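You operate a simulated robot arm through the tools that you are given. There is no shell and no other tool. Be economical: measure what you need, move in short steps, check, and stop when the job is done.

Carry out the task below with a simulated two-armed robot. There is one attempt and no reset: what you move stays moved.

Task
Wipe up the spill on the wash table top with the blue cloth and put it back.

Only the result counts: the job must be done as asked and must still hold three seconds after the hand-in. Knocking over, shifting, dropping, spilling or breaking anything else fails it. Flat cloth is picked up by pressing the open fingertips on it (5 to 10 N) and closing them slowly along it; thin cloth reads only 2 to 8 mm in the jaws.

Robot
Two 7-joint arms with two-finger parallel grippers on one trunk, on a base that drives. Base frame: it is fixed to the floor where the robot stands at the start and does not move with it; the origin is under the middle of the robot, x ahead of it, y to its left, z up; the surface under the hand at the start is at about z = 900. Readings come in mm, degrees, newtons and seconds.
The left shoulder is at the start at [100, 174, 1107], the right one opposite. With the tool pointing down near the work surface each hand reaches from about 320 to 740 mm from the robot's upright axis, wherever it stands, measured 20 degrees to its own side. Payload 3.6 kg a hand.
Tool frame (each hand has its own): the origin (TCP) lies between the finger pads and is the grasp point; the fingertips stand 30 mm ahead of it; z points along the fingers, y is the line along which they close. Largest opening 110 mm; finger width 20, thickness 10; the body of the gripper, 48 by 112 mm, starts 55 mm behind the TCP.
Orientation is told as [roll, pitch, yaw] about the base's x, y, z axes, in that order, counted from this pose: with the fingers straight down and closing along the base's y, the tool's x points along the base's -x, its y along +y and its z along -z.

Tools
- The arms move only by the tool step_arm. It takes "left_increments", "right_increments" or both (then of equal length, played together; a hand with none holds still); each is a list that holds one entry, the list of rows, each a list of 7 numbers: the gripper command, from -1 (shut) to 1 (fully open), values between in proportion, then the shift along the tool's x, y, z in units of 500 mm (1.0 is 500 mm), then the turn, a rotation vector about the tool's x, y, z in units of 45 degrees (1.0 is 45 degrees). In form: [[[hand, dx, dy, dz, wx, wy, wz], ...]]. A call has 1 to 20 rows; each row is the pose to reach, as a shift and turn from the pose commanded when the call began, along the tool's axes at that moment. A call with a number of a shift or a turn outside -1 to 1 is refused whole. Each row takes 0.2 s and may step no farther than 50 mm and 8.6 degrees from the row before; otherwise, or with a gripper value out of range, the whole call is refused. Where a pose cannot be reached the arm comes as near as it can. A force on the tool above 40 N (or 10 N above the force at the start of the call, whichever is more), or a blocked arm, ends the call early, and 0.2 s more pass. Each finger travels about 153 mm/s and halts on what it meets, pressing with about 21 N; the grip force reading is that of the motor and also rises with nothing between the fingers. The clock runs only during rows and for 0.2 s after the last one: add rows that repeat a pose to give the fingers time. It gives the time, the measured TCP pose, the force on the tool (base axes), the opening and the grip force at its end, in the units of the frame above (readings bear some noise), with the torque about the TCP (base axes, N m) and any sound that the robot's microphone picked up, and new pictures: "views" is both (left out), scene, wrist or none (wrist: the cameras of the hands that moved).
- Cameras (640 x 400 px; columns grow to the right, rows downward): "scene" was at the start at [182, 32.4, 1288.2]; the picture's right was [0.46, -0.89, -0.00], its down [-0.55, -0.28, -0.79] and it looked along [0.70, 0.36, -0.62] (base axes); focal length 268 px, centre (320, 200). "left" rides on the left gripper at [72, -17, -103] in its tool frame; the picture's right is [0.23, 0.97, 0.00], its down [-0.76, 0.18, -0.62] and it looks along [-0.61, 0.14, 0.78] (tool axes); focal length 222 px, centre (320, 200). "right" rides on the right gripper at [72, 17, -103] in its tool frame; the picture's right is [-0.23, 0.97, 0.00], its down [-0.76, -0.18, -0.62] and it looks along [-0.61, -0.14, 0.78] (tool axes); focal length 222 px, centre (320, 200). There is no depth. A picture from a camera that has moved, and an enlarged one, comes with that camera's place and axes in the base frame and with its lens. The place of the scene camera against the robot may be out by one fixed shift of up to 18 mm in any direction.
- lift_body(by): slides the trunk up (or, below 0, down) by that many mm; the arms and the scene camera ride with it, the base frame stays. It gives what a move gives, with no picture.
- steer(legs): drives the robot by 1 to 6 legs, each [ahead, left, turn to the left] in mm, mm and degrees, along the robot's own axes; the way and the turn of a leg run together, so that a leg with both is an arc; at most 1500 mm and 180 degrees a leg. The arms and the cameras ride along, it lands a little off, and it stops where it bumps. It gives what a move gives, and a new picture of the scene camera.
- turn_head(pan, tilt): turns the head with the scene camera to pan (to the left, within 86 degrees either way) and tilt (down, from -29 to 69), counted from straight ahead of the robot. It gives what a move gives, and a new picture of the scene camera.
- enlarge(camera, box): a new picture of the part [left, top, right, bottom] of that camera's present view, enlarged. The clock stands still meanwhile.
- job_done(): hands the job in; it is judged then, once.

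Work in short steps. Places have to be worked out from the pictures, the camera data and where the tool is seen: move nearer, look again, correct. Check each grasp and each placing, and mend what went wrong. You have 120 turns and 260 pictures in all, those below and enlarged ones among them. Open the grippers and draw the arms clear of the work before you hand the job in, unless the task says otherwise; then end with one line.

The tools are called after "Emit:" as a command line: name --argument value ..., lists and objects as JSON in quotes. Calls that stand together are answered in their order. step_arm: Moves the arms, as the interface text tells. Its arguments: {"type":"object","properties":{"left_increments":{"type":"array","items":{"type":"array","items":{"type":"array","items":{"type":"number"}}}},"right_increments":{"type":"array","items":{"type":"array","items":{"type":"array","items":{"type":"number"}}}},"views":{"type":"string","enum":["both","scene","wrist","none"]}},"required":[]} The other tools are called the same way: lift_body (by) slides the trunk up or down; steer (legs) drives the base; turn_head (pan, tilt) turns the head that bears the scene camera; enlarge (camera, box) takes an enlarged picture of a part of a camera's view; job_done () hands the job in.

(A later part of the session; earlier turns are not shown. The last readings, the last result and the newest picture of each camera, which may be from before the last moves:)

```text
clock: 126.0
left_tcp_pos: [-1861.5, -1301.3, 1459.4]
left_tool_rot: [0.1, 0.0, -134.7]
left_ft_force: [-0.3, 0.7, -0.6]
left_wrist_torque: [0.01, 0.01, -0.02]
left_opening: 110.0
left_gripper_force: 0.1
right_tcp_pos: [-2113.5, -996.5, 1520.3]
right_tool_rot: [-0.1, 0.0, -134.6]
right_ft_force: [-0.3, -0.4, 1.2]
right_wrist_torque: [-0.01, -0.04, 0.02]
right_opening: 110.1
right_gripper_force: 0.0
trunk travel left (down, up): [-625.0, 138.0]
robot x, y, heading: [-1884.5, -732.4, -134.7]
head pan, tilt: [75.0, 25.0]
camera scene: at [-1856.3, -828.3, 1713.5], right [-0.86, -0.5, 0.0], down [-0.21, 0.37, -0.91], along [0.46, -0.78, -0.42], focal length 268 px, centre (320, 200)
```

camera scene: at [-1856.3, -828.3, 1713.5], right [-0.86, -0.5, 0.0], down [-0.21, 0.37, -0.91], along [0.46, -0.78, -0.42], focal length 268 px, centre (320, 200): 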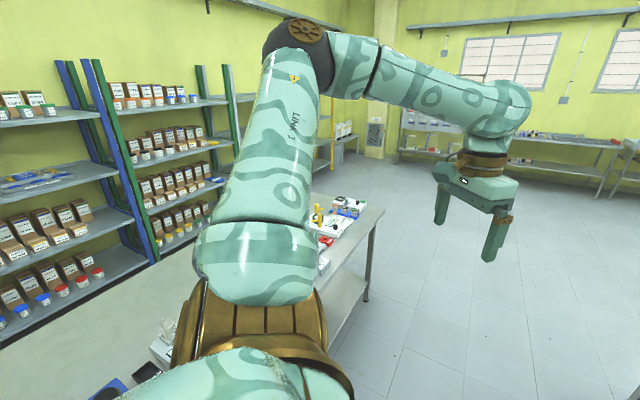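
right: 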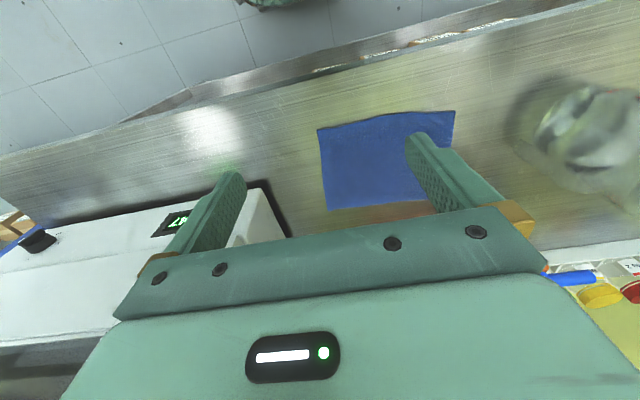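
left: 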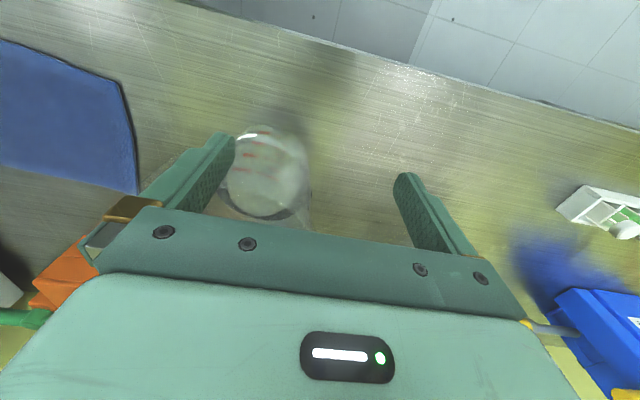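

Nothing there. The remaining candidates are the fill table and the sink unit; I drive back to the open floor facing the fill table, keeping clear of the rack.

Emit:
steer --legs '[[0, 0, 134.7], [0, 1450, 0], [0, 550, 0], [600, 0, 0], [0, 0, 90], [900, 0, 0]]'

Emit:
turn_head --pan 30 --tilt 30

Emit:
enlarge --camera "scene" --box '[240, 60, 480, 210]'

```text
clock: 152.7
left_tcp_pos: [-1723.3, 2555.7, 1459.3]
left_tool_rot: [0.0, 0.0, 90.7]
left_ft_force: [-0.2, -0.3, 0.3]
left_wrist_torque: [-0.02, 0.02, 0.0]
left_opening: 110.3
left_gripper_force: 0.1
right_tcp_pos: [-1328.0, 2520.9, 1521.5]
right_tool_rot: [0.0, 0.0, 90.8]
right_ft_force: [-0.1, -0.6, -0.3]
right_wrist_torque: [-0.02, 0.0, -0.01]
right_opening: 109.9
right_gripper_force: 0.1
trunk travel left (down, up): [-625.0, 138.0]
robot x, y, heading: [-1299.6, 2173.8, 90.4]
head pan, tilt: [75.0, 25.0]
camera scene: at [-1399.7, 2201.4, 1713.5], right [0.25, 0.97, 0.0], down [0.41, -0.1, -0.91], along [-0.88, 0.22, -0.42], focal length 268 px, centre (320, 200)
```

scene: 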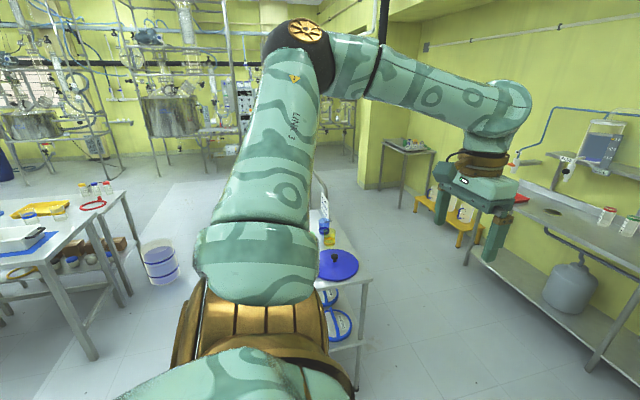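

```text
clock: 153.8
left_tcp_pos: [-1724.1, 2554.6, 1459.9]
left_tool_rot: [0.0, 0.1, 90.7]
left_ft_force: [0.6, -0.1, 0.3]
left_wrist_torque: [0.0, 0.0, -0.02]
left_opening: 110.1
left_gripper_force: 0.0
right_tcp_pos: [-1328.4, 2521.3, 1522.0]
right_tool_rot: [-0.1, -0.1, 90.7]
right_ft_force: [0.1, -0.8, 1.0]
right_wrist_torque: [0.0, -0.04, -0.02]
right_opening: 109.8
right_gripper_force: 0.0
trunk travel left (down, up): [-625.0, 138.0]
robot x, y, heading: [-1303.1, 2173.1, 90.7]
head pan, tilt: [30.0, 30.0]
camera scene: at [-1356.7, 2256.7, 1705.5], right [0.86, 0.51, 0.0], down [0.26, -0.43, -0.87], along [-0.44, 0.74, -0.5], focal length 268 px, centre (320, 200)
```

scene: 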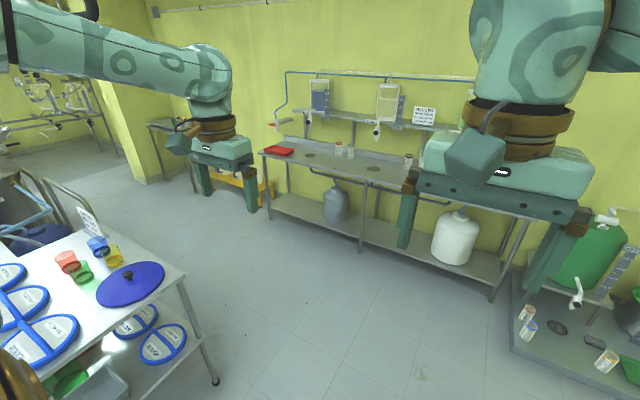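

```text
2.67 times, centred on (360, 135) of scene
camera zoom: at [-1356.7, 2256.7, 1705.5], right [0.86, 0.51, 0.0], down [0.26, -0.43, -0.87], along [-0.44, 0.74, -0.5], focal length 713 px, centre (213, 373)
```

zoom: 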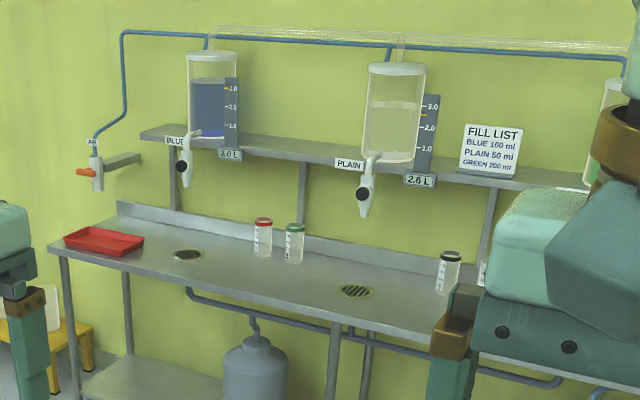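

The fill table is dry. I return to the sink unit to inspect its top closely from the front.

Emit:
steer --legs '[[0, 0, -90.5], [0, -300, 0], [1000, 0, 0]]'

Emit:
turn_head --pan 0 --tilt 60

Emit:
enlarge --camera "left" --box '[0, 0, 640, 400]'

Emit:
enlarge --camera "right" --box '[0, 0, 640, 400]'

```text
clock: 164.5
left_tcp_pos: [82.0, 2318.2, 1460.3]
left_tool_rot: [0.0, 0.0, 1.2]
left_ft_force: [-0.8, -0.7, 0.2]
left_wrist_torque: [0.0, -0.02, 0.0]
left_opening: 110.1
left_gripper_force: 0.0
right_tcp_pos: [52.0, 1923.3, 1521.4]
right_tool_rot: [0.0, -0.1, 1.1]
right_ft_force: [0.7, 0.6, 0.9]
right_wrist_torque: [-0.05, 0.03, 0.02]
right_opening: 109.8
right_gripper_force: 0.1
trunk travel left (down, up): [-625.0, 138.0]
robot x, y, heading: [-295.3, 1890.0, 1.3]
head pan, tilt: [30.0, 30.0]
camera scene: at [-215.0, 1932.4, 1705.5], right [0.52, -0.86, 0.0], down [-0.43, -0.26, -0.87], along [0.74, 0.45, -0.5], focal length 268 px, centre (320, 200)
```

scene: 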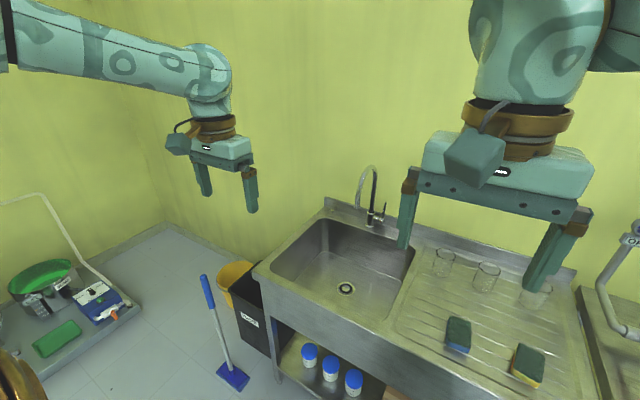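

```text
clock: 165.4
left_tcp_pos: [81.8, 2317.2, 1460.3]
left_tool_rot: [0.0, 0.0, 1.3]
left_ft_force: [-0.3, 0.9, 0.2]
left_wrist_torque: [0.0, 0.01, 0.04]
left_opening: 110.0
left_gripper_force: 0.0
right_tcp_pos: [51.2, 1922.7, 1521.7]
right_tool_rot: [0.0, -0.1, 1.1]
right_ft_force: [0.0, -0.4, -0.4]
right_wrist_torque: [0.01, 0.01, -0.01]
right_opening: 110.0
right_gripper_force: 0.0
trunk travel left (down, up): [-625.0, 138.0]
robot x, y, heading: [-295.2, 1889.5, 1.0]
head pan, tilt: [0.0, 60.0]
camera scene: at [-225.4, 1887.1, 1663.5], right [0.02, -1.0, 0.0], down [-0.87, -0.02, -0.5], along [0.5, 0.01, -0.87], focal length 268 px, centre (320, 200)
```

scene: 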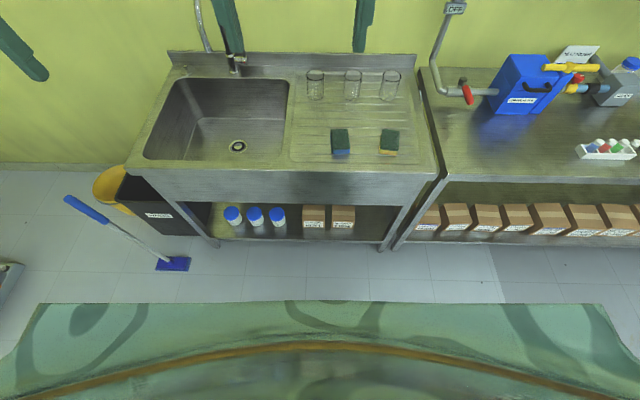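

```text
1.00 times, centred on (320, 200) of left (not enlarged: the box is as wide or as high as the picture)
camera zoom: at [10.5, 2298.8, 1563.8], right [-0.25, 0.97, 0.0], down [0.76, 0.19, 0.62], along [0.6, 0.15, -0.78], focal length 222 px, centre (320, 200)
```

zoom: 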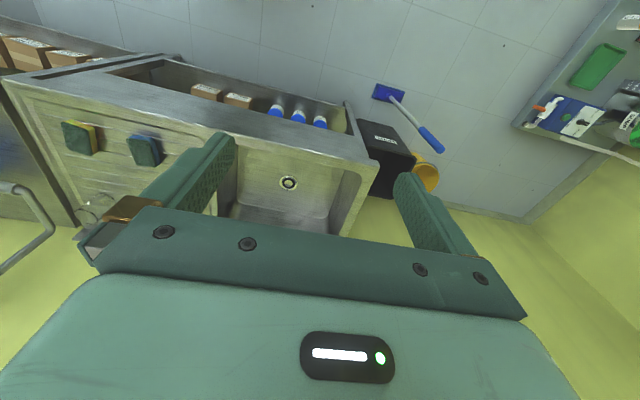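

```text
1.00 times, centred on (320, 200) of right (not enlarged: the box is as wide or as high as the picture)
camera zoom: at [-21.9, 1937.5, 1624.4], right [0.21, 0.98, 0.0], down [0.77, -0.16, 0.62], along [0.61, -0.13, -0.78], focal length 222 px, centre (320, 200)
```

zoom: 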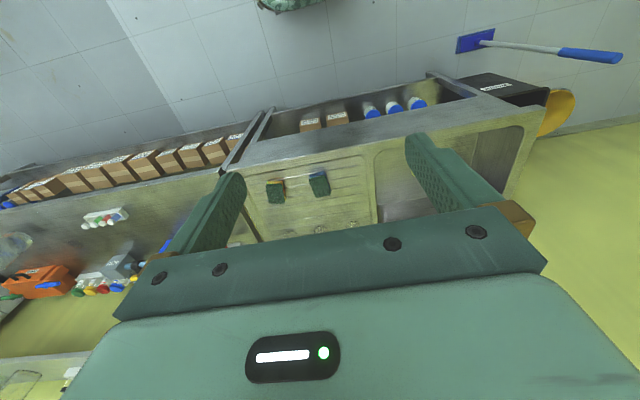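

I enlarge the drainboard and the bench from this nearly overhead view.

Emit:
enlarge --camera "scene" --box '[140, 50, 440, 180]'

Emit:
enlarge --camera "scene" --box '[420, 40, 640, 190]'

Emit:
steer --legs '[[0, -1400, 0]]'

Emit:
enlarge --camera "scene" --box '[60, 30, 580, 200]'

```text
2.13 times, centred on (290, 115) of scene
camera zoom: at [-225.4, 1887.1, 1663.5], right [0.02, -1.0, 0.0], down [-0.87, -0.02, -0.5], along [0.5, 0.01, -0.87], focal length 571 px, centre (384, 381)
```

zoom: 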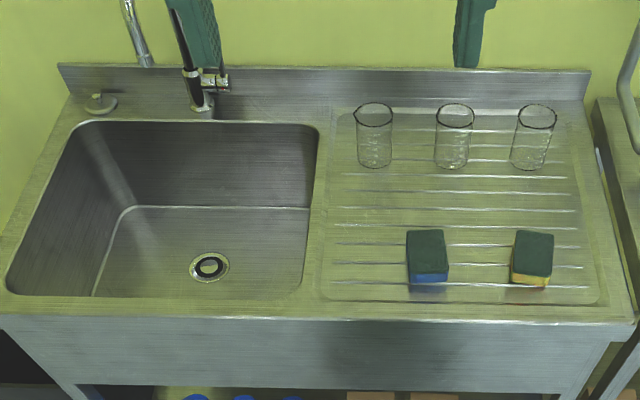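

```text
2.67 times, centred on (530, 115) of scene
camera zoom: at [-225.4, 1887.1, 1663.5], right [0.02, -1.0, 0.0], down [-0.87, -0.02, -0.5], along [0.5, 0.01, -0.87], focal length 713 px, centre (-240, 427)
```

zoom: 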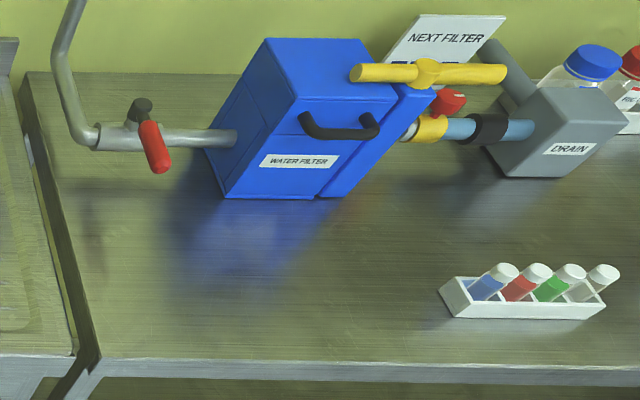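

```text
clock: 172.4
left_tcp_pos: [108.8, 901.3, 1459.5]
left_tool_rot: [0.0, 0.1, 0.6]
left_ft_force: [-0.4, -0.8, -0.1]
left_wrist_torque: [0.01, 0.0, -0.01]
left_opening: 110.2
left_gripper_force: 0.1
right_tcp_pos: [73.7, 505.4, 1521.9]
right_tool_rot: [0.0, 0.0, 0.6]
right_ft_force: [-0.7, 0.1, 0.1]
right_wrist_torque: [0.01, 0.02, 0.02]
right_opening: 110.0
right_gripper_force: 0.0
trunk travel left (down, up): [-625.0, 138.0]
robot x, y, heading: [-271.8, 475.4, 0.7]
head pan, tilt: [0.0, 60.0]
camera scene: at [-202.6, 473.0, 1663.4], right [0.01, -1.0, 0.0], down [-0.87, -0.01, -0.5], along [0.5, 0.01, -0.87], focal length 268 px, centre (320, 200)
```

scene: 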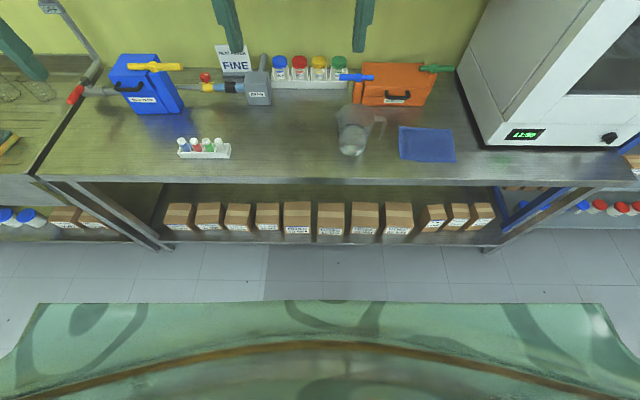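

```text
1.23 times, centred on (320, 115) of scene
camera zoom: at [-202.6, 473.0, 1663.4], right [0.01, -1.0, 0.0], down [-0.87, -0.01, -0.5], along [0.5, 0.01, -0.87], focal length 329 px, centre (320, 305)
```

zoom: 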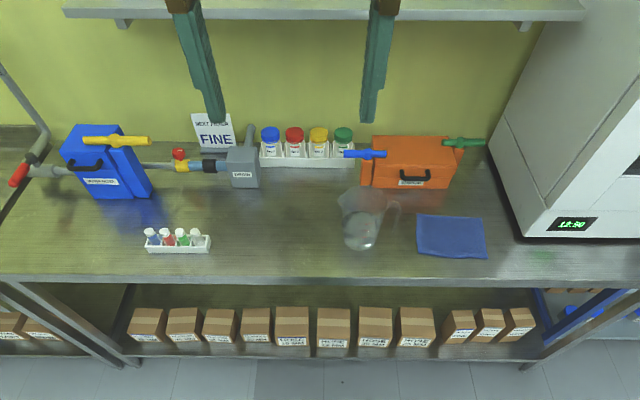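

The bench is dry (only a jug stands by the cloth). I go back to the washer table, on whose bright top a clear puddle could have escaped me, for a zoomed inspection.

Emit:
steer --legs '[[0, 500, 0], [-1250, 0, 0], [-400, 0, 0], [0, 0, 178.5], [0, 1300, 0], [200, 400, 0]]'

Emit:
turn_head --pan 25 --tilt 45

Emit:
enlarge --camera "scene" --box '[100, 60, 420, 260]'

Emit:
turn_head --pan -25 --tilt 45

Emit:
enlarge --camera "scene" --box '[100, 60, 420, 260]'

```text
clock: 199.2
left_tcp_pos: [-2506.3, -1186.2, 1459.6]
left_tool_rot: [0.0, 0.0, -179.4]
left_ft_force: [0.6, 0.0, -0.4]
left_wrist_torque: [-0.03, -0.01, 0.01]
left_opening: 110.1
left_gripper_force: 0.0
right_tcp_pos: [-2471.1, -790.8, 1521.6]
right_tool_rot: [0.0, -0.1, -179.5]
right_ft_force: [0.4, 1.5, -0.2]
right_wrist_torque: [0.04, 0.04, 0.0]
right_opening: 109.8
right_gripper_force: 0.1
trunk travel left (down, up): [-625.0, 138.0]
robot x, y, heading: [-2122.7, -764.5, -179.1]
head pan, tilt: [0.0, 60.0]
camera scene: at [-2211.5, -772.7, 1663.5], right [-0.01, 1.0, 0.0], down [0.87, 0.01, -0.5], along [-0.5, -0.01, -0.87], focal length 268 px, centre (320, 200)
```

scene: 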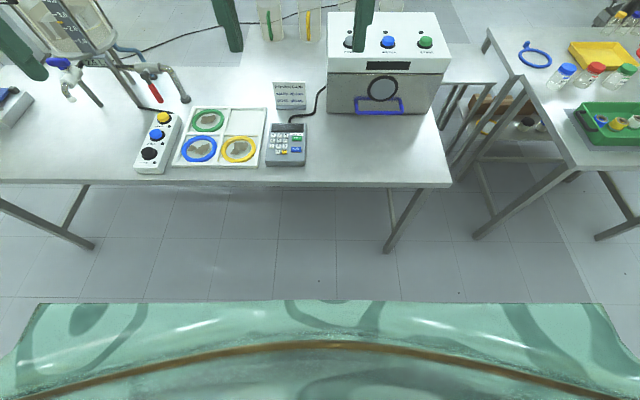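

```text
clock: 200.1
left_tcp_pos: [-2506.8, -1187.2, 1459.4]
left_tool_rot: [0.0, 0.0, -179.4]
left_ft_force: [-0.1, -0.1, 0.7]
left_wrist_torque: [0.04, 0.0, -0.03]
left_opening: 109.8
left_gripper_force: 0.1
right_tcp_pos: [-2471.4, -792.1, 1520.3]
right_tool_rot: [0.0, -0.1, -179.5]
right_ft_force: [-0.3, -0.3, -0.3]
right_wrist_torque: [0.02, 0.02, 0.0]
right_opening: 109.8
right_gripper_force: 0.1
trunk travel left (down, up): [-625.0, 138.0]
robot x, y, heading: [-2122.7, -767.1, -179.4]
head pan, tilt: [25.0, 45.0]
camera scene: at [-2218.6, -808.2, 1682.8], right [-0.43, 0.9, 0.0], down [0.64, 0.31, -0.71], along [-0.64, -0.3, -0.71], focal length 268 px, centre (320, 200)
```

scene: 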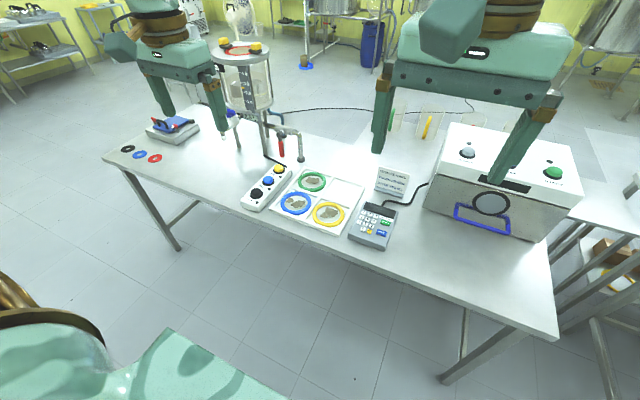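

```text
2.00 times, centred on (260, 160) of scene
camera zoom: at [-2218.6, -808.2, 1682.8], right [-0.43, 0.9, 0.0], down [0.64, 0.31, -0.71], along [-0.64, -0.3, -0.71], focal length 535 px, centre (440, 280)
```

zoom: 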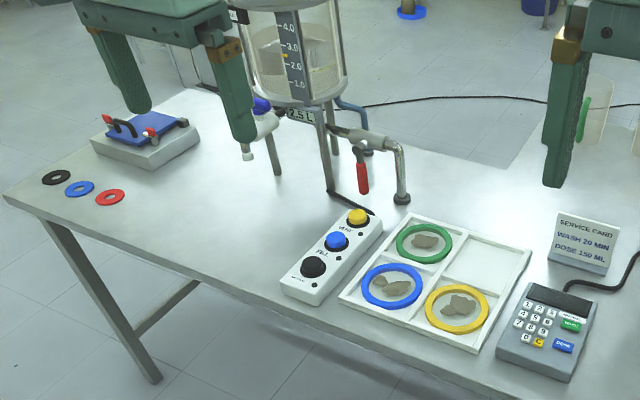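

```text
clock: 201.3
left_tcp_pos: [-2507.9, -1187.7, 1460.0]
left_tool_rot: [0.0, 0.0, -179.3]
left_ft_force: [1.4, -0.8, -0.2]
left_wrist_torque: [0.0, 0.05, 0.03]
left_opening: 110.0
left_gripper_force: 0.1
right_tcp_pos: [-2471.7, -792.3, 1520.7]
right_tool_rot: [0.0, 0.0, -179.5]
right_ft_force: [0.1, -0.4, 0.0]
right_wrist_torque: [0.01, 0.01, 0.02]
right_opening: 110.2
right_gripper_force: 0.1
trunk travel left (down, up): [-625.0, 138.0]
robot x, y, heading: [-2124.7, -765.0, -179.3]
head pan, tilt: [-25.0, 45.0]
camera scene: at [-2219.4, -739.4, 1682.9], right [0.41, 0.91, 0.0], down [0.64, -0.29, -0.71], along [-0.64, 0.29, -0.71], focal length 268 px, centre (320, 200)
```

scene: 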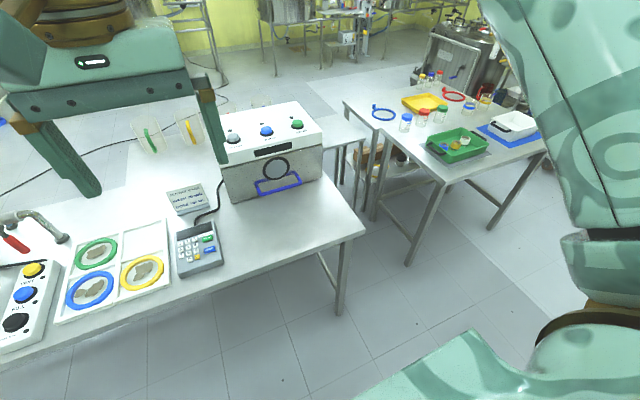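

```text
2.00 times, centred on (260, 160) of scene
camera zoom: at [-2219.4, -739.4, 1682.9], right [0.41, 0.91, 0.0], down [0.64, -0.29, -0.71], along [-0.64, 0.29, -0.71], focal length 535 px, centre (440, 280)
```

zoom: 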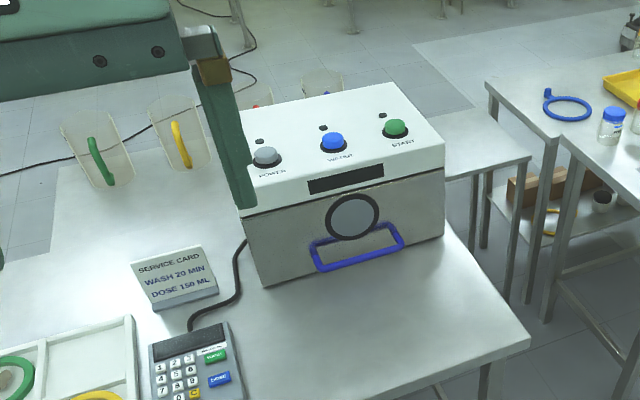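

This table is dry. I check the tray table, reactor row and gasket rack next from nearer.

Emit:
steer --legs '[[0, -1400, 0]]'

Emit:
turn_head --pan 10 --tilt 45

Emit:
turn_head --pan -60 --tilt 35

```text
clock: 208.3
left_tcp_pos: [-2523.5, 216.3, 1458.5]
left_tool_rot: [-0.1, 0.0, -179.3]
left_ft_force: [0.5, 0.1, -0.3]
left_wrist_torque: [0.01, 0.0, -0.02]
left_opening: 109.9
left_gripper_force: 0.2
right_tcp_pos: [-2489.3, 611.5, 1521.0]
right_tool_rot: [0.0, -0.1, -179.3]
right_ft_force: [-1.1, -0.5, -0.4]
right_wrist_torque: [0.0, 0.01, -0.01]
right_opening: 110.1
right_gripper_force: 0.1
trunk travel left (down, up): [-625.0, 138.0]
robot x, y, heading: [-2142.7, 638.7, -179.3]
head pan, tilt: [-25.0, 45.0]
camera scene: at [-2237.1, 666.0, 1682.9], right [0.41, 0.91, 0.0], down [0.65, -0.29, -0.71], along [-0.64, 0.29, -0.71], focal length 268 px, centre (320, 200)
```

scene: 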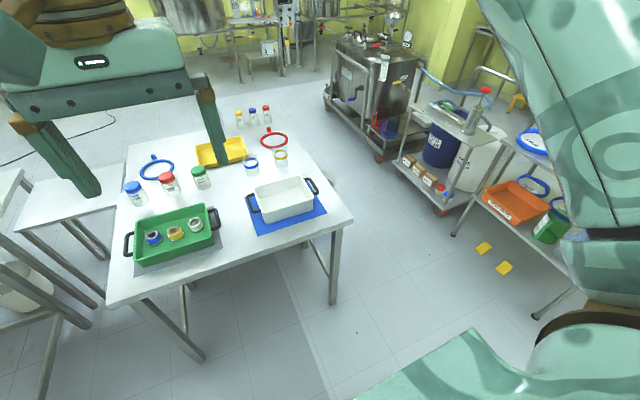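

```text
clock: 209.3
left_tcp_pos: [-2522.9, 217.0, 1458.7]
left_tool_rot: [0.0, 0.0, -179.2]
left_ft_force: [0.0, -0.2, -1.1]
left_wrist_torque: [-0.01, -0.01, -0.01]
left_opening: 109.9
left_gripper_force: 0.1
right_tcp_pos: [-2489.2, 612.9, 1520.8]
right_tool_rot: [0.0, 0.0, -179.2]
right_ft_force: [0.6, -0.9, 0.1]
right_wrist_torque: [0.01, 0.02, 0.0]
right_opening: 110.1
right_gripper_force: 0.0
trunk travel left (down, up): [-625.0, 138.0]
robot x, y, heading: [-2142.0, 639.1, -179.3]
head pan, tilt: [10.0, 45.0]
camera scene: at [-2242.7, 617.7, 1682.9], right [-0.19, 0.98, 0.0], down [0.69, 0.13, -0.71], along [-0.69, -0.13, -0.71], focal length 268 px, centre (320, 200)
```

scene: 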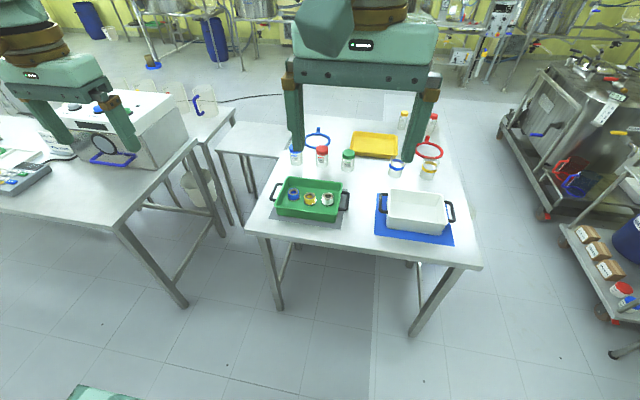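

```text
clock: 210.7
left_tcp_pos: [-2523.4, 217.7, 1460.8]
left_tool_rot: [0.0, 0.1, -179.2]
left_ft_force: [-0.2, 1.2, -0.3]
left_wrist_torque: [-0.02, 0.01, 0.03]
left_opening: 110.0
left_gripper_force: 0.0
right_tcp_pos: [-2490.4, 612.3, 1521.6]
right_tool_rot: [0.0, 0.1, -179.3]
right_ft_force: [0.3, 0.3, 0.5]
right_wrist_torque: [-0.01, -0.02, 0.01]
right_opening: 110.0
right_gripper_force: 0.1
trunk travel left (down, up): [-625.0, 138.0]
robot x, y, heading: [-2144.0, 641.0, -179.3]
head pan, tilt: [-60.0, 35.0]
camera scene: at [-2208.1, 708.7, 1697.7], right [0.86, 0.51, 0.0], down [0.29, -0.49, -0.82], along [-0.42, 0.7, -0.57], focal length 268 px, centre (320, 200)
```

scene: 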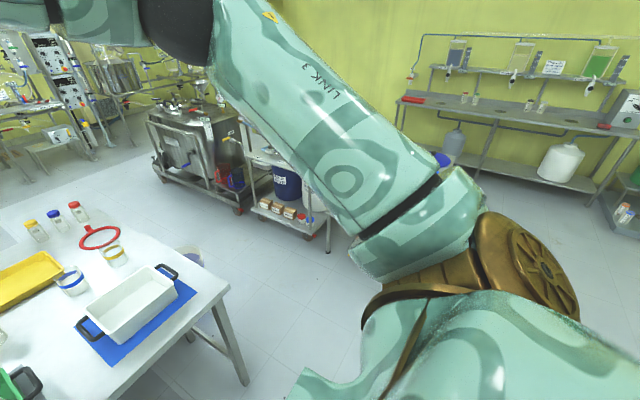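

Still none. The sink's drainboard remains the most natural "wash table", so I go back there and look at grazing and wrist-camera angles for a clear puddle.

Emit:
steer --legs '[[0, -600, 0], [-1400, 0, 0], [0, 0, -179.5], [450, 450, 0]]'

Emit:
lift_body --by -350

Emit:
turn_head --pan 10 --tilt 30

Emit:
enlarge --camera "left" --box '[0, 0, 640, 400]'

Emit:
enlarge --camera "right" --box '[0, 0, 640, 400]'

```text
clock: 231.2
left_tcp_pos: [90.3, 2133.1, 1460.4]
left_tool_rot: [0.0, 0.1, 0.7]
left_ft_force: [0.4, -0.1, 0.3]
left_wrist_torque: [0.0, 0.03, 0.0]
left_opening: 110.0
left_gripper_force: 0.0
right_tcp_pos: [56.1, 1738.2, 1521.4]
right_tool_rot: [-0.1, 0.0, 0.7]
right_ft_force: [0.1, 0.0, -1.3]
right_wrist_torque: [-0.02, 0.0, 0.0]
right_opening: 109.9
right_gripper_force: 0.1
trunk travel left (down, up): [-625.0, 138.0]
robot x, y, heading: [-291.1, 1710.4, 0.7]
head pan, tilt: [-60.0, 35.0]
camera scene: at [-242.6, 1627.7, 1697.7], right [-0.86, -0.51, 0.0], down [-0.29, 0.49, -0.82], along [0.42, -0.7, -0.57], focal length 268 px, centre (320, 200)
```

scene: 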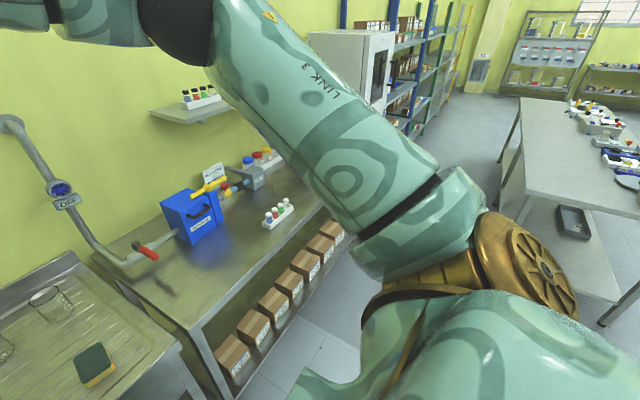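

```text
clock: 234.7
left_tcp_pos: [90.7, 2133.6, 1110.2]
left_tool_rot: [0.0, -0.1, 0.7]
left_ft_force: [-0.5, -0.5, 0.4]
left_wrist_torque: [0.01, 0.02, 0.0]
left_opening: 110.1
left_gripper_force: 0.1
right_tcp_pos: [56.3, 1738.0, 1173.1]
right_tool_rot: [-0.1, 0.1, 0.6]
right_ft_force: [0.1, 0.0, 0.2]
right_wrist_torque: [0.02, -0.05, 0.0]
right_opening: 109.8
right_gripper_force: 0.0
trunk travel left (down, up): [-275.0, 488.0]
robot x, y, heading: [-287.8, 1711.6, 1.0]
head pan, tilt: [-60.0, 35.0]
```

```text
clock: 236.1
left_tcp_pos: [92.0, 2132.6, 1108.8]
left_tool_rot: [0.0, -0.1, 0.7]
left_ft_force: [0.2, 0.6, -0.1]
left_wrist_torque: [0.0, -0.01, 0.0]
left_opening: 110.0
left_gripper_force: 0.1
right_tcp_pos: [56.9, 1737.5, 1171.4]
right_tool_rot: [0.0, 0.0, 0.6]
right_ft_force: [-0.7, -0.2, 0.2]
right_wrist_torque: [0.01, 0.0, -0.02]
right_opening: 110.0
right_gripper_force: 0.1
trunk travel left (down, up): [-275.0, 488.0]
robot x, y, heading: [-289.6, 1711.1, 0.9]
head pan, tilt: [10.0, 30.0]
camera scene: at [-121.0, 1721.6, 1352.3], right [0.18, -0.98, 0.0], down [-0.49, -0.09, -0.87], along [0.85, 0.16, -0.5], focal length 268 px, centre (320, 200)
```

scene: 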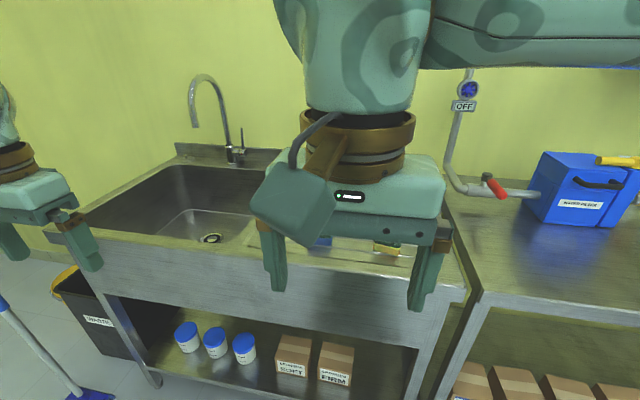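

```text
1.00 times, centred on (320, 200) of left (not enlarged: the box is as wide or as high as the picture)
camera zoom: at [19.2, 2114.4, 1213.8], right [-0.24, 0.97, 0.0], down [0.76, 0.19, 0.62], along [0.6, 0.15, -0.78], focal length 222 px, centre (320, 200)
```

zoom: 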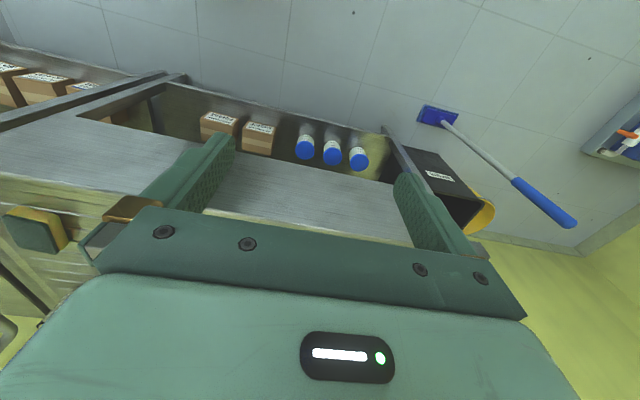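

```text
1.00 times, centred on (320, 200) of right (not enlarged: the box is as wide or as high as the picture)
camera zoom: at [-16.4, 1753.4, 1274.4], right [0.22, 0.98, 0.0], down [0.76, -0.17, 0.62], along [0.61, -0.14, -0.78], focal length 222 px, centre (320, 200)
```

zoom: 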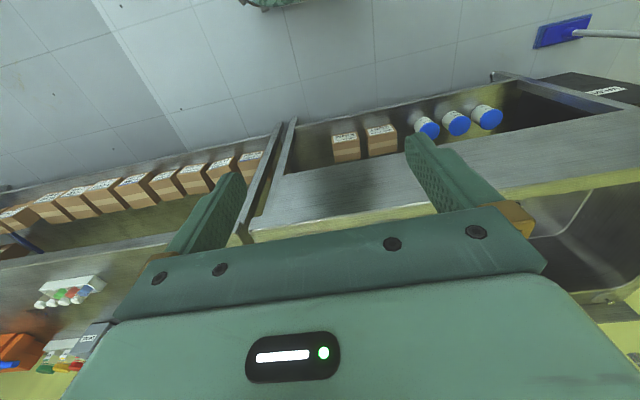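

I roll 260 mm forward so the right wrist camera looks on the drainboard.

Emit:
steer --legs '[[250, 0, 0]]'

Emit:
enlarge --camera "right" --box '[0, 0, 640, 400]'

Emit:
turn_head --pan 35 --tilt 55

Emit:
turn_head --pan -20 --tilt 50

```text
clock: 237.9
left_tcp_pos: [343.3, 2135.2, 1107.6]
left_tool_rot: [0.1, 0.0, 0.5]
left_ft_force: [0.2, 0.7, 0.0]
left_wrist_torque: [0.02, 0.03, 0.03]
left_opening: 110.3
left_gripper_force: 0.0
right_tcp_pos: [307.0, 1740.4, 1170.4]
right_tool_rot: [0.1, 0.1, 0.7]
right_ft_force: [0.7, 0.8, 0.2]
right_wrist_torque: [0.03, 0.01, 0.02]
right_opening: 109.8
right_gripper_force: 0.0
trunk travel left (down, up): [-275.0, 488.0]
robot x, y, heading: [-44.3, 1715.2, 0.7]
head pan, tilt: [10.0, 30.0]
camera scene: at [129.9, 1724.4, 1352.1], right [0.18, -0.98, 0.0], down [-0.49, -0.09, -0.87], along [0.85, 0.16, -0.5], focal length 268 px, centre (320, 200)
```

scene: 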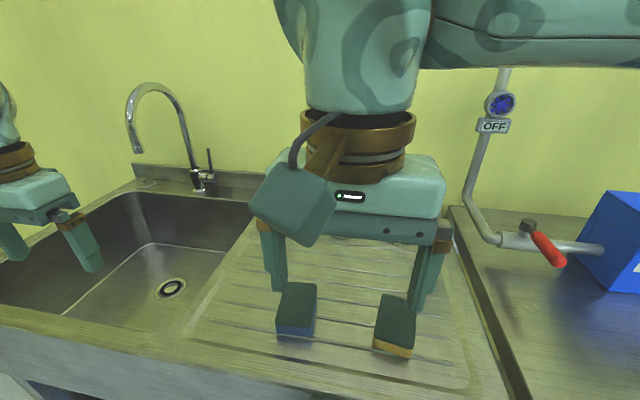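

```text
1.00 times, centred on (320, 200) of right (not enlarged: the box is as wide or as high as the picture)
camera zoom: at [234.5, 1756.1, 1274.1], right [0.22, 0.98, 0.0], down [0.76, -0.17, 0.62], along [0.61, -0.14, -0.78], focal length 222 px, centre (320, 200)
```

zoom: 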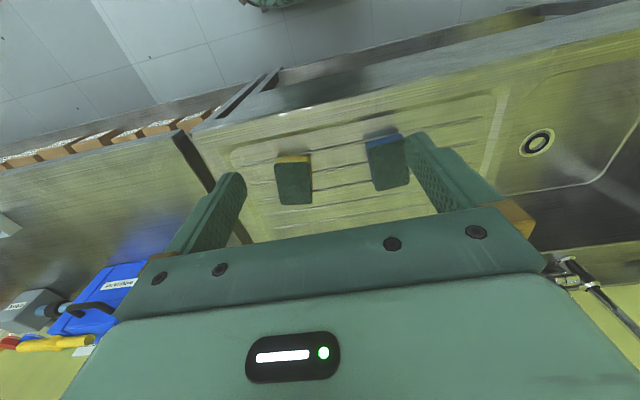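

```text
clock: 238.8
left_tcp_pos: [342.1, 2135.6, 1108.6]
left_tool_rot: [-0.1, 0.0, 0.5]
left_ft_force: [0.4, 0.3, 0.8]
left_wrist_torque: [0.01, -0.04, -0.04]
left_opening: 110.1
left_gripper_force: 0.1
right_tcp_pos: [306.6, 1740.8, 1170.5]
right_tool_rot: [-0.1, -0.1, 0.6]
right_ft_force: [-1.0, 0.5, 0.4]
right_wrist_torque: [0.02, -0.01, 0.0]
right_opening: 109.8
right_gripper_force: 0.1
trunk travel left (down, up): [-275.0, 488.0]
robot x, y, heading: [-39.0, 1717.1, 0.5]
head pan, tilt: [35.0, 55.0]
camera scene: at [98.6, 1749.7, 1316.3], right [0.58, -0.81, 0.0], down [-0.67, -0.48, -0.57], along [0.47, 0.33, -0.82], focal length 268 px, centre (320, 200)
```

scene: 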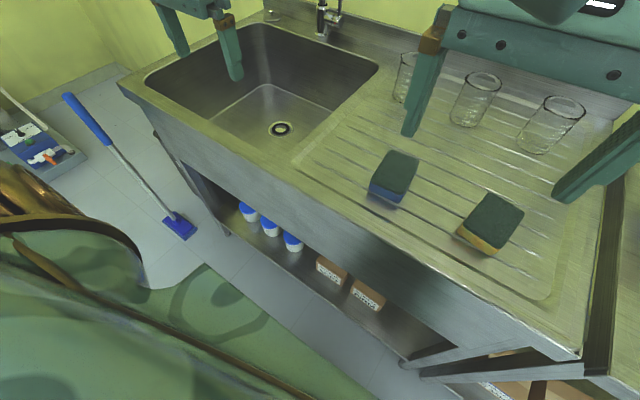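

```text
clock: 240.0
left_tcp_pos: [342.1, 2136.5, 1110.4]
left_tool_rot: [0.0, 0.0, 0.6]
left_ft_force: [0.3, 0.9, -0.1]
left_wrist_torque: [0.0, 0.01, 0.0]
left_opening: 109.8
left_gripper_force: 0.1
right_tcp_pos: [305.6, 1739.5, 1171.9]
right_tool_rot: [0.0, -0.1, 0.6]
right_ft_force: [-0.3, 0.1, -1.2]
right_wrist_torque: [0.03, 0.0, 0.0]
right_opening: 110.1
right_gripper_force: 0.1
trunk travel left (down, up): [-275.0, 488.0]
robot x, y, heading: [-39.1, 1712.1, 0.6]
head pan, tilt: [-20.0, 50.0]
camera scene: at [112.5, 1682.2, 1322.8], right [-0.33, -0.94, 0.0], down [-0.72, 0.25, -0.64], along [0.61, -0.21, -0.77], focal length 268 px, centre (320, 200)
```

scene: 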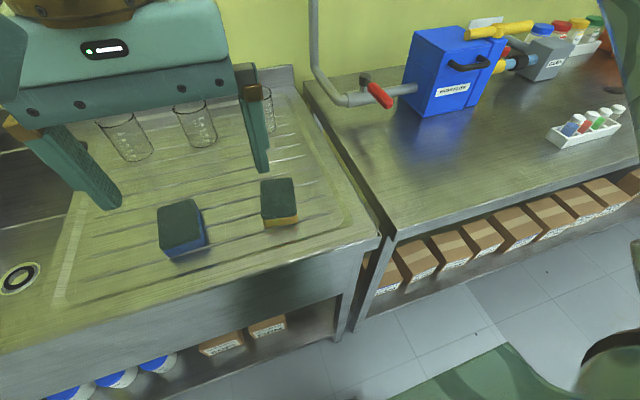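

The drainboard is clearly dry. I lift again and drive to the far end of the room, whose tables I have only seen from a distance.

Emit:
steer --legs '[[-500, 0, 0]]'

Emit:
lift_body --by 350

Emit:
steer --legs '[[-1350, -450, 0], [0, 0, 179.4], [0, 1500, 0], [0, 1400, 0], [0, 1000, 0]]'

Emit:
turn_head --pan 30 --tilt 22

Emit:
enlarge --camera "scene" --box '[230, 60, 450, 198]'

```text
clock: 242.9
left_tcp_pos: [-157.1, 2130.6, 1109.8]
left_tool_rot: [0.0, -0.1, 0.6]
left_ft_force: [0.2, 0.2, -0.4]
left_wrist_torque: [-0.03, 0.0, 0.03]
left_opening: 109.9
left_gripper_force: 0.0
right_tcp_pos: [-192.5, 1735.0, 1170.7]
right_tool_rot: [0.0, 0.0, 0.4]
right_ft_force: [-0.8, 0.5, 0.0]
right_wrist_torque: [0.02, 0.0, 0.04]
right_opening: 110.0
right_gripper_force: 0.0
trunk travel left (down, up): [-275.0, 488.0]
robot x, y, heading: [-538.9, 1711.3, 0.9]
head pan, tilt: [-20.0, 50.0]
camera scene: at [-386.0, 1676.6, 1322.9], right [-0.33, -0.94, 0.0], down [-0.72, 0.25, -0.64], along [0.61, -0.21, -0.77], focal length 268 px, centre (320, 200)
```

scene: 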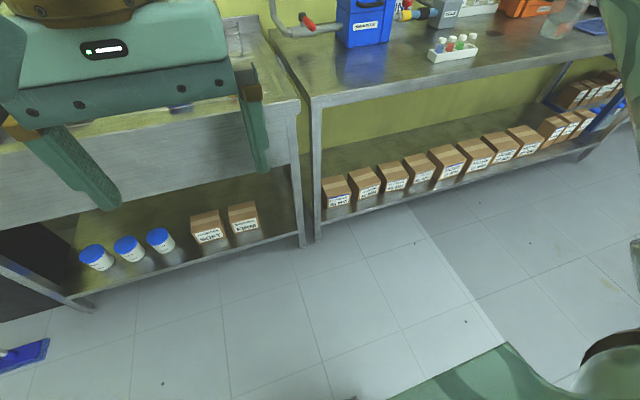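

```text
clock: 246.4
left_tcp_pos: [-155.4, 2130.1, 1460.8]
left_tool_rot: [0.0, 0.0, 0.5]
left_ft_force: [0.0, 0.9, -0.7]
left_wrist_torque: [0.0, -0.02, 0.0]
left_opening: 110.0
left_gripper_force: 0.0
right_tcp_pos: [-191.1, 1735.7, 1520.4]
right_tool_rot: [0.0, 0.0, 0.5]
right_ft_force: [-0.5, 0.1, 0.4]
right_wrist_torque: [-0.04, -0.04, -0.02]
right_opening: 110.1
right_gripper_force: 0.1
trunk travel left (down, up): [-625.0, 138.0]
robot x, y, heading: [-534.6, 1709.8, 0.5]
head pan, tilt: [-20.0, 50.0]
```

```text
clock: 279.4
left_tcp_pos: [-2256.2, -3110.3, 1459.6]
left_tool_rot: [0.0, 0.0, -179.9]
left_ft_force: [-0.1, 0.4, 1.0]
left_wrist_torque: [0.02, 0.04, 0.0]
left_opening: 110.1
left_gripper_force: 0.0
right_tcp_pos: [-2218.9, -2715.1, 1521.6]
right_tool_rot: [0.0, 0.0, -179.9]
right_ft_force: [-0.6, -0.1, -1.0]
right_wrist_torque: [-0.01, 0.04, 0.02]
right_opening: 109.9
right_gripper_force: 0.1
trunk travel left (down, up): [-625.0, 138.0]
robot x, y, heading: [-1867.4, -2692.9, -179.9]
head pan, tilt: [-20.0, 50.0]
camera scene: at [-1964.7, -2673.0, 1676.0], right [0.34, 0.94, 0.0], down [0.72, -0.26, -0.64], along [-0.6, 0.22, -0.77], focal length 268 px, centre (320, 200)
```

scene: 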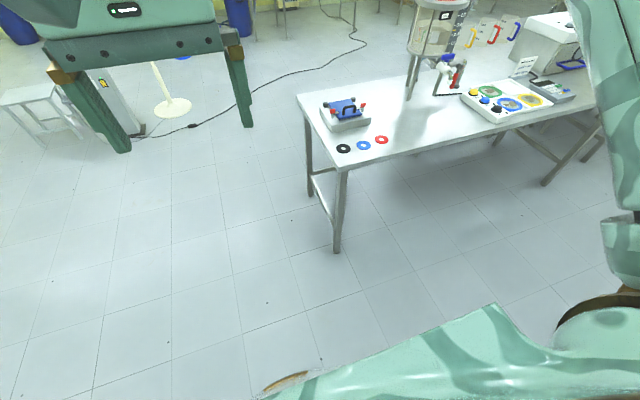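

```text
clock: 280.6
left_tcp_pos: [-2257.8, -3110.3, 1459.0]
left_tool_rot: [0.0, 0.0, -179.9]
left_ft_force: [0.1, -0.2, -0.9]
left_wrist_torque: [0.0, 0.0, 0.03]
left_opening: 110.1
left_gripper_force: 0.1
right_tcp_pos: [-2220.4, -2715.0, 1519.8]
right_tool_rot: [0.0, -0.1, -180.0]
right_ft_force: [0.5, 0.2, 0.6]
right_wrist_torque: [-0.01, -0.01, 0.01]
right_opening: 110.0
right_gripper_force: 0.1
trunk travel left (down, up): [-625.0, 138.0]
robot x, y, heading: [-1868.7, -2690.8, -180.0]
head pan, tilt: [30.0, 22.0]
camera scene: at [-1972.6, -2746.1, 1718.3], right [-0.5, 0.86, 0.0], down [0.32, 0.19, -0.93], along [-0.8, -0.47, -0.38], focal length 268 px, centre (320, 200)
```

scene: 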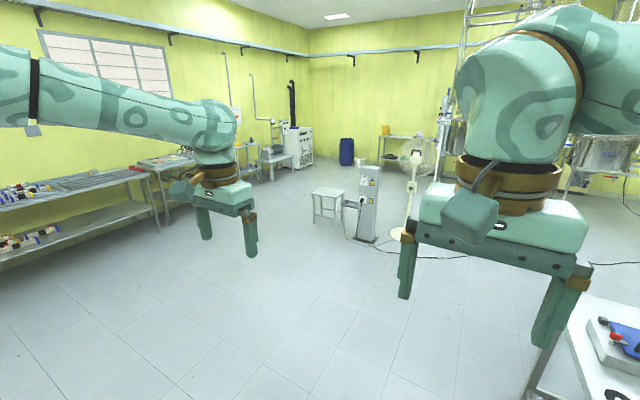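

```text
2.90 times, centred on (340, 129) of scene
camera zoom: at [-1972.6, -2746.1, 1718.3], right [-0.5, 0.86, 0.0], down [0.32, 0.19, -0.93], along [-0.8, -0.47, -0.38], focal length 775 px, centre (262, 406)
```

zoom: 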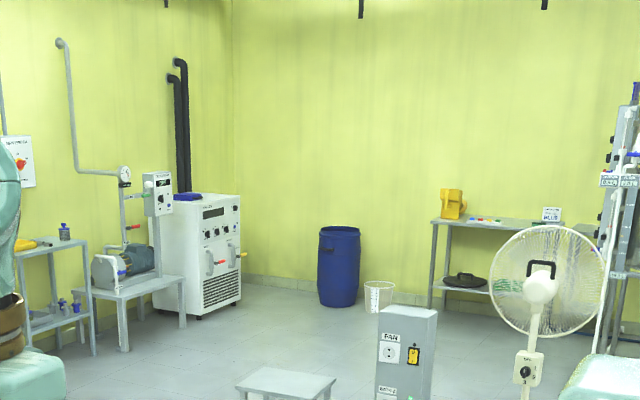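

From here I can look along the washer table's length; I enlarge its top.

Emit:
turn_head --pan -30 --tilt 40

Emit:
enlarge --camera "scene" --box '[200, 60, 480, 235]'

```text
clock: 281.9
left_tcp_pos: [-2258.3, -3110.8, 1459.2]
left_tool_rot: [0.0, 0.0, -179.9]
left_ft_force: [-0.3, 0.0, 0.0]
left_wrist_torque: [0.03, 0.0, -0.01]
left_opening: 110.0
left_gripper_force: 0.1
right_tcp_pos: [-2217.6, -2715.6, 1521.1]
right_tool_rot: [0.0, 0.0, -179.9]
right_ft_force: [0.7, -0.8, 0.4]
right_wrist_torque: [-0.01, -0.02, 0.01]
right_opening: 109.8
right_gripper_force: 0.0
trunk travel left (down, up): [-625.0, 138.0]
robot x, y, heading: [-1867.6, -2691.1, -179.8]
head pan, tilt: [-30.0, 40.0]
camera scene: at [-1966.1, -2657.4, 1690.2], right [0.5, 0.87, 0.0], down [0.56, -0.32, -0.77], along [-0.66, 0.38, -0.64], focal length 268 px, centre (320, 200)
```

scene: 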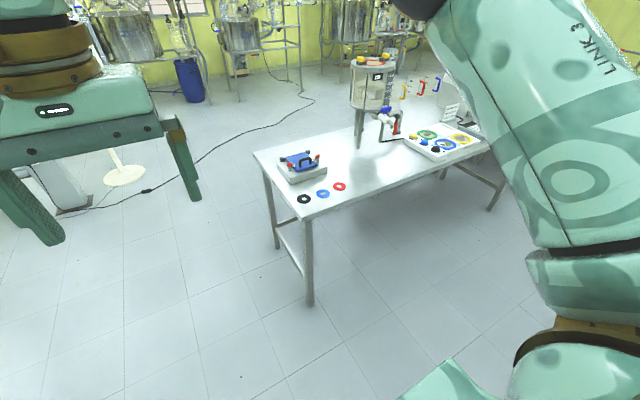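

```text
2.29 times, centred on (340, 148) of scene
camera zoom: at [-1966.1, -2657.4, 1690.2], right [0.5, 0.87, 0.0], down [0.56, -0.32, -0.77], along [-0.66, 0.38, -0.64], focal length 612 px, centre (274, 320)
```

zoom: 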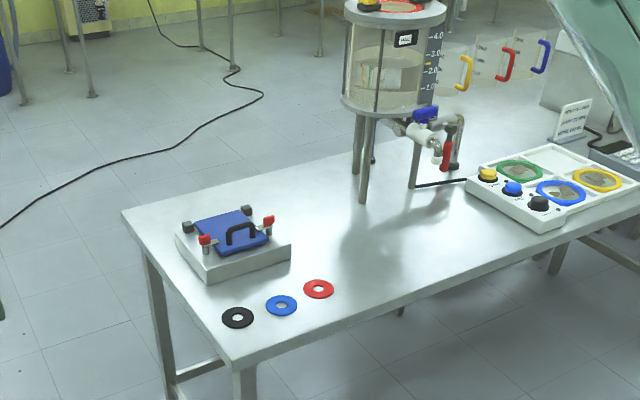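

I move 1100 mm further on to see the rear side of this table and behind the washer.

Emit:
steer --legs '[[1100, 0, 0], [0, 0, -75]]'

Emit:
turn_head --pan 10 --tilt 30

Emit:
turn_head --pan -35 --tilt 35

Emit:
turn_head --pan 30 --tilt 20

```text
clock: 290.7
left_tcp_pos: [-3475.0, -2431.5, 1459.4]
left_tool_rot: [0.0, 0.0, 105.2]
left_ft_force: [0.3, 0.8, 0.2]
left_wrist_torque: [0.01, 0.01, -0.03]
left_opening: 110.1
left_gripper_force: 0.0
right_tcp_pos: [-3084.1, -2364.2, 1520.3]
right_tool_rot: [0.1, 0.0, 105.1]
right_ft_force: [0.4, -0.2, -0.5]
right_wrist_torque: [-0.01, -0.01, 0.01]
right_opening: 109.9
right_gripper_force: 0.0
trunk travel left (down, up): [-625.0, 138.0]
robot x, y, heading: [-2969.7, -2694.1, 104.8]
head pan, tilt: [-30.0, 40.0]
camera scene: at [-2960.8, -2607.8, 1690.2], right [0.97, -0.26, 0.0], down [-0.16, -0.62, -0.77], along [0.2, 0.74, -0.64], focal length 268 px, centre (320, 200)
```

scene: 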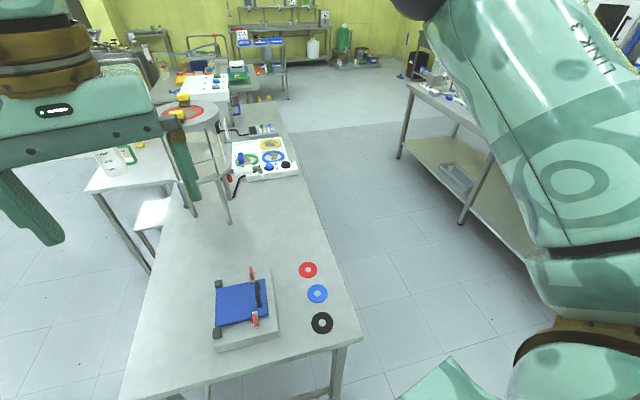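

```text
clock: 291.8
left_tcp_pos: [-3474.5, -2430.1, 1457.9]
left_tool_rot: [-0.1, 0.0, 105.2]
left_ft_force: [-0.3, -0.1, -0.9]
left_wrist_torque: [0.02, -0.01, -0.04]
left_opening: 110.2
left_gripper_force: 0.1
right_tcp_pos: [-3083.3, -2365.5, 1520.7]
right_tool_rot: [0.0, 0.0, 105.0]
right_ft_force: [0.3, -0.2, 0.4]
right_wrist_torque: [0.04, 0.01, -0.02]
right_opening: 110.1
right_gripper_force: 0.1
trunk travel left (down, up): [-625.0, 138.0]
robot x, y, heading: [-2967.7, -2695.2, 105.4]
head pan, tilt: [10.0, 30.0]
camera scene: at [-3020.8, -2608.0, 1705.5], right [0.91, 0.43, 0.0], down [0.21, -0.45, -0.87], along [-0.37, 0.78, -0.5], focal length 268 px, centre (320, 200)
```

scene: 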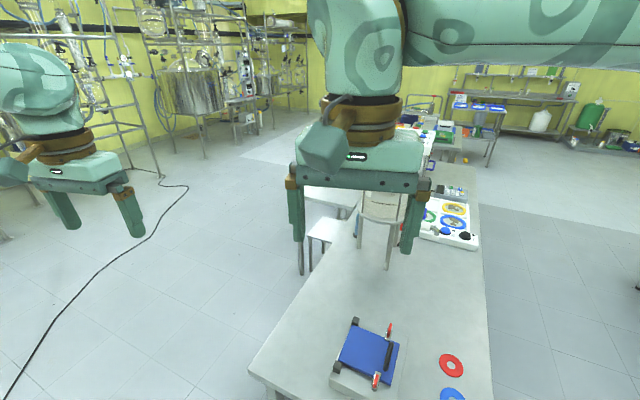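

```text
clock: 292.9
left_tcp_pos: [-3474.1, -2430.2, 1460.3]
left_tool_rot: [0.1, 0.0, 105.2]
left_ft_force: [-0.7, 0.8, 0.4]
left_wrist_torque: [-0.01, 0.03, -0.01]
left_opening: 110.1
left_gripper_force: 0.0
right_tcp_pos: [-3084.3, -2364.5, 1521.6]
right_tool_rot: [-0.1, 0.0, 105.1]
right_ft_force: [-0.1, 0.0, 0.6]
right_wrist_torque: [-0.01, 0.0, -0.01]
right_opening: 110.0
right_gripper_force: 0.2
trunk travel left (down, up): [-625.0, 138.0]
robot x, y, heading: [-2968.4, -2694.3, 105.3]
head pan, tilt: [-35.0, 35.0]
camera scene: at [-2952.7, -2607.0, 1697.7], right [0.94, -0.34, 0.0], down [-0.19, -0.54, -0.82], along [0.28, 0.77, -0.57], focal length 268 px, centre (320, 200)
```

scene: 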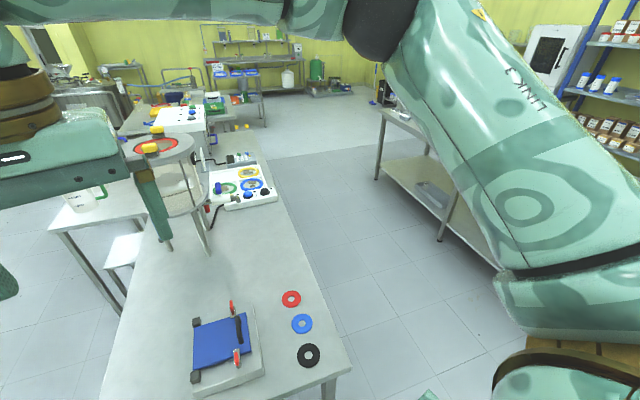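

```text
clock: 294.3
left_tcp_pos: [-3474.9, -2430.8, 1459.6]
left_tool_rot: [0.0, 0.0, 105.3]
left_ft_force: [0.3, 0.1, 0.0]
left_wrist_torque: [-0.02, -0.02, 0.0]
left_opening: 110.2
left_gripper_force: 0.0
right_tcp_pos: [-3085.2, -2365.5, 1520.7]
right_tool_rot: [0.0, 0.0, 105.1]
right_ft_force: [0.0, -0.7, 0.9]
right_wrist_torque: [0.0, 0.02, 0.03]
right_opening: 110.1
right_gripper_force: 0.0
trunk travel left (down, up): [-625.0, 138.0]
robot x, y, heading: [-2969.6, -2690.8, 105.3]
head pan, tilt: [30.0, 20.0]
camera scene: at [-3048.4, -2624.2, 1721.5], right [0.71, 0.71, 0.0], down [0.24, -0.24, -0.94], along [-0.67, 0.66, -0.34], focal length 268 px, centre (320, 200)
```

scene: 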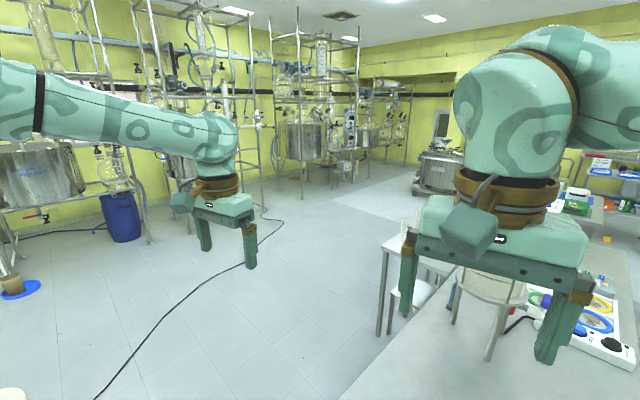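

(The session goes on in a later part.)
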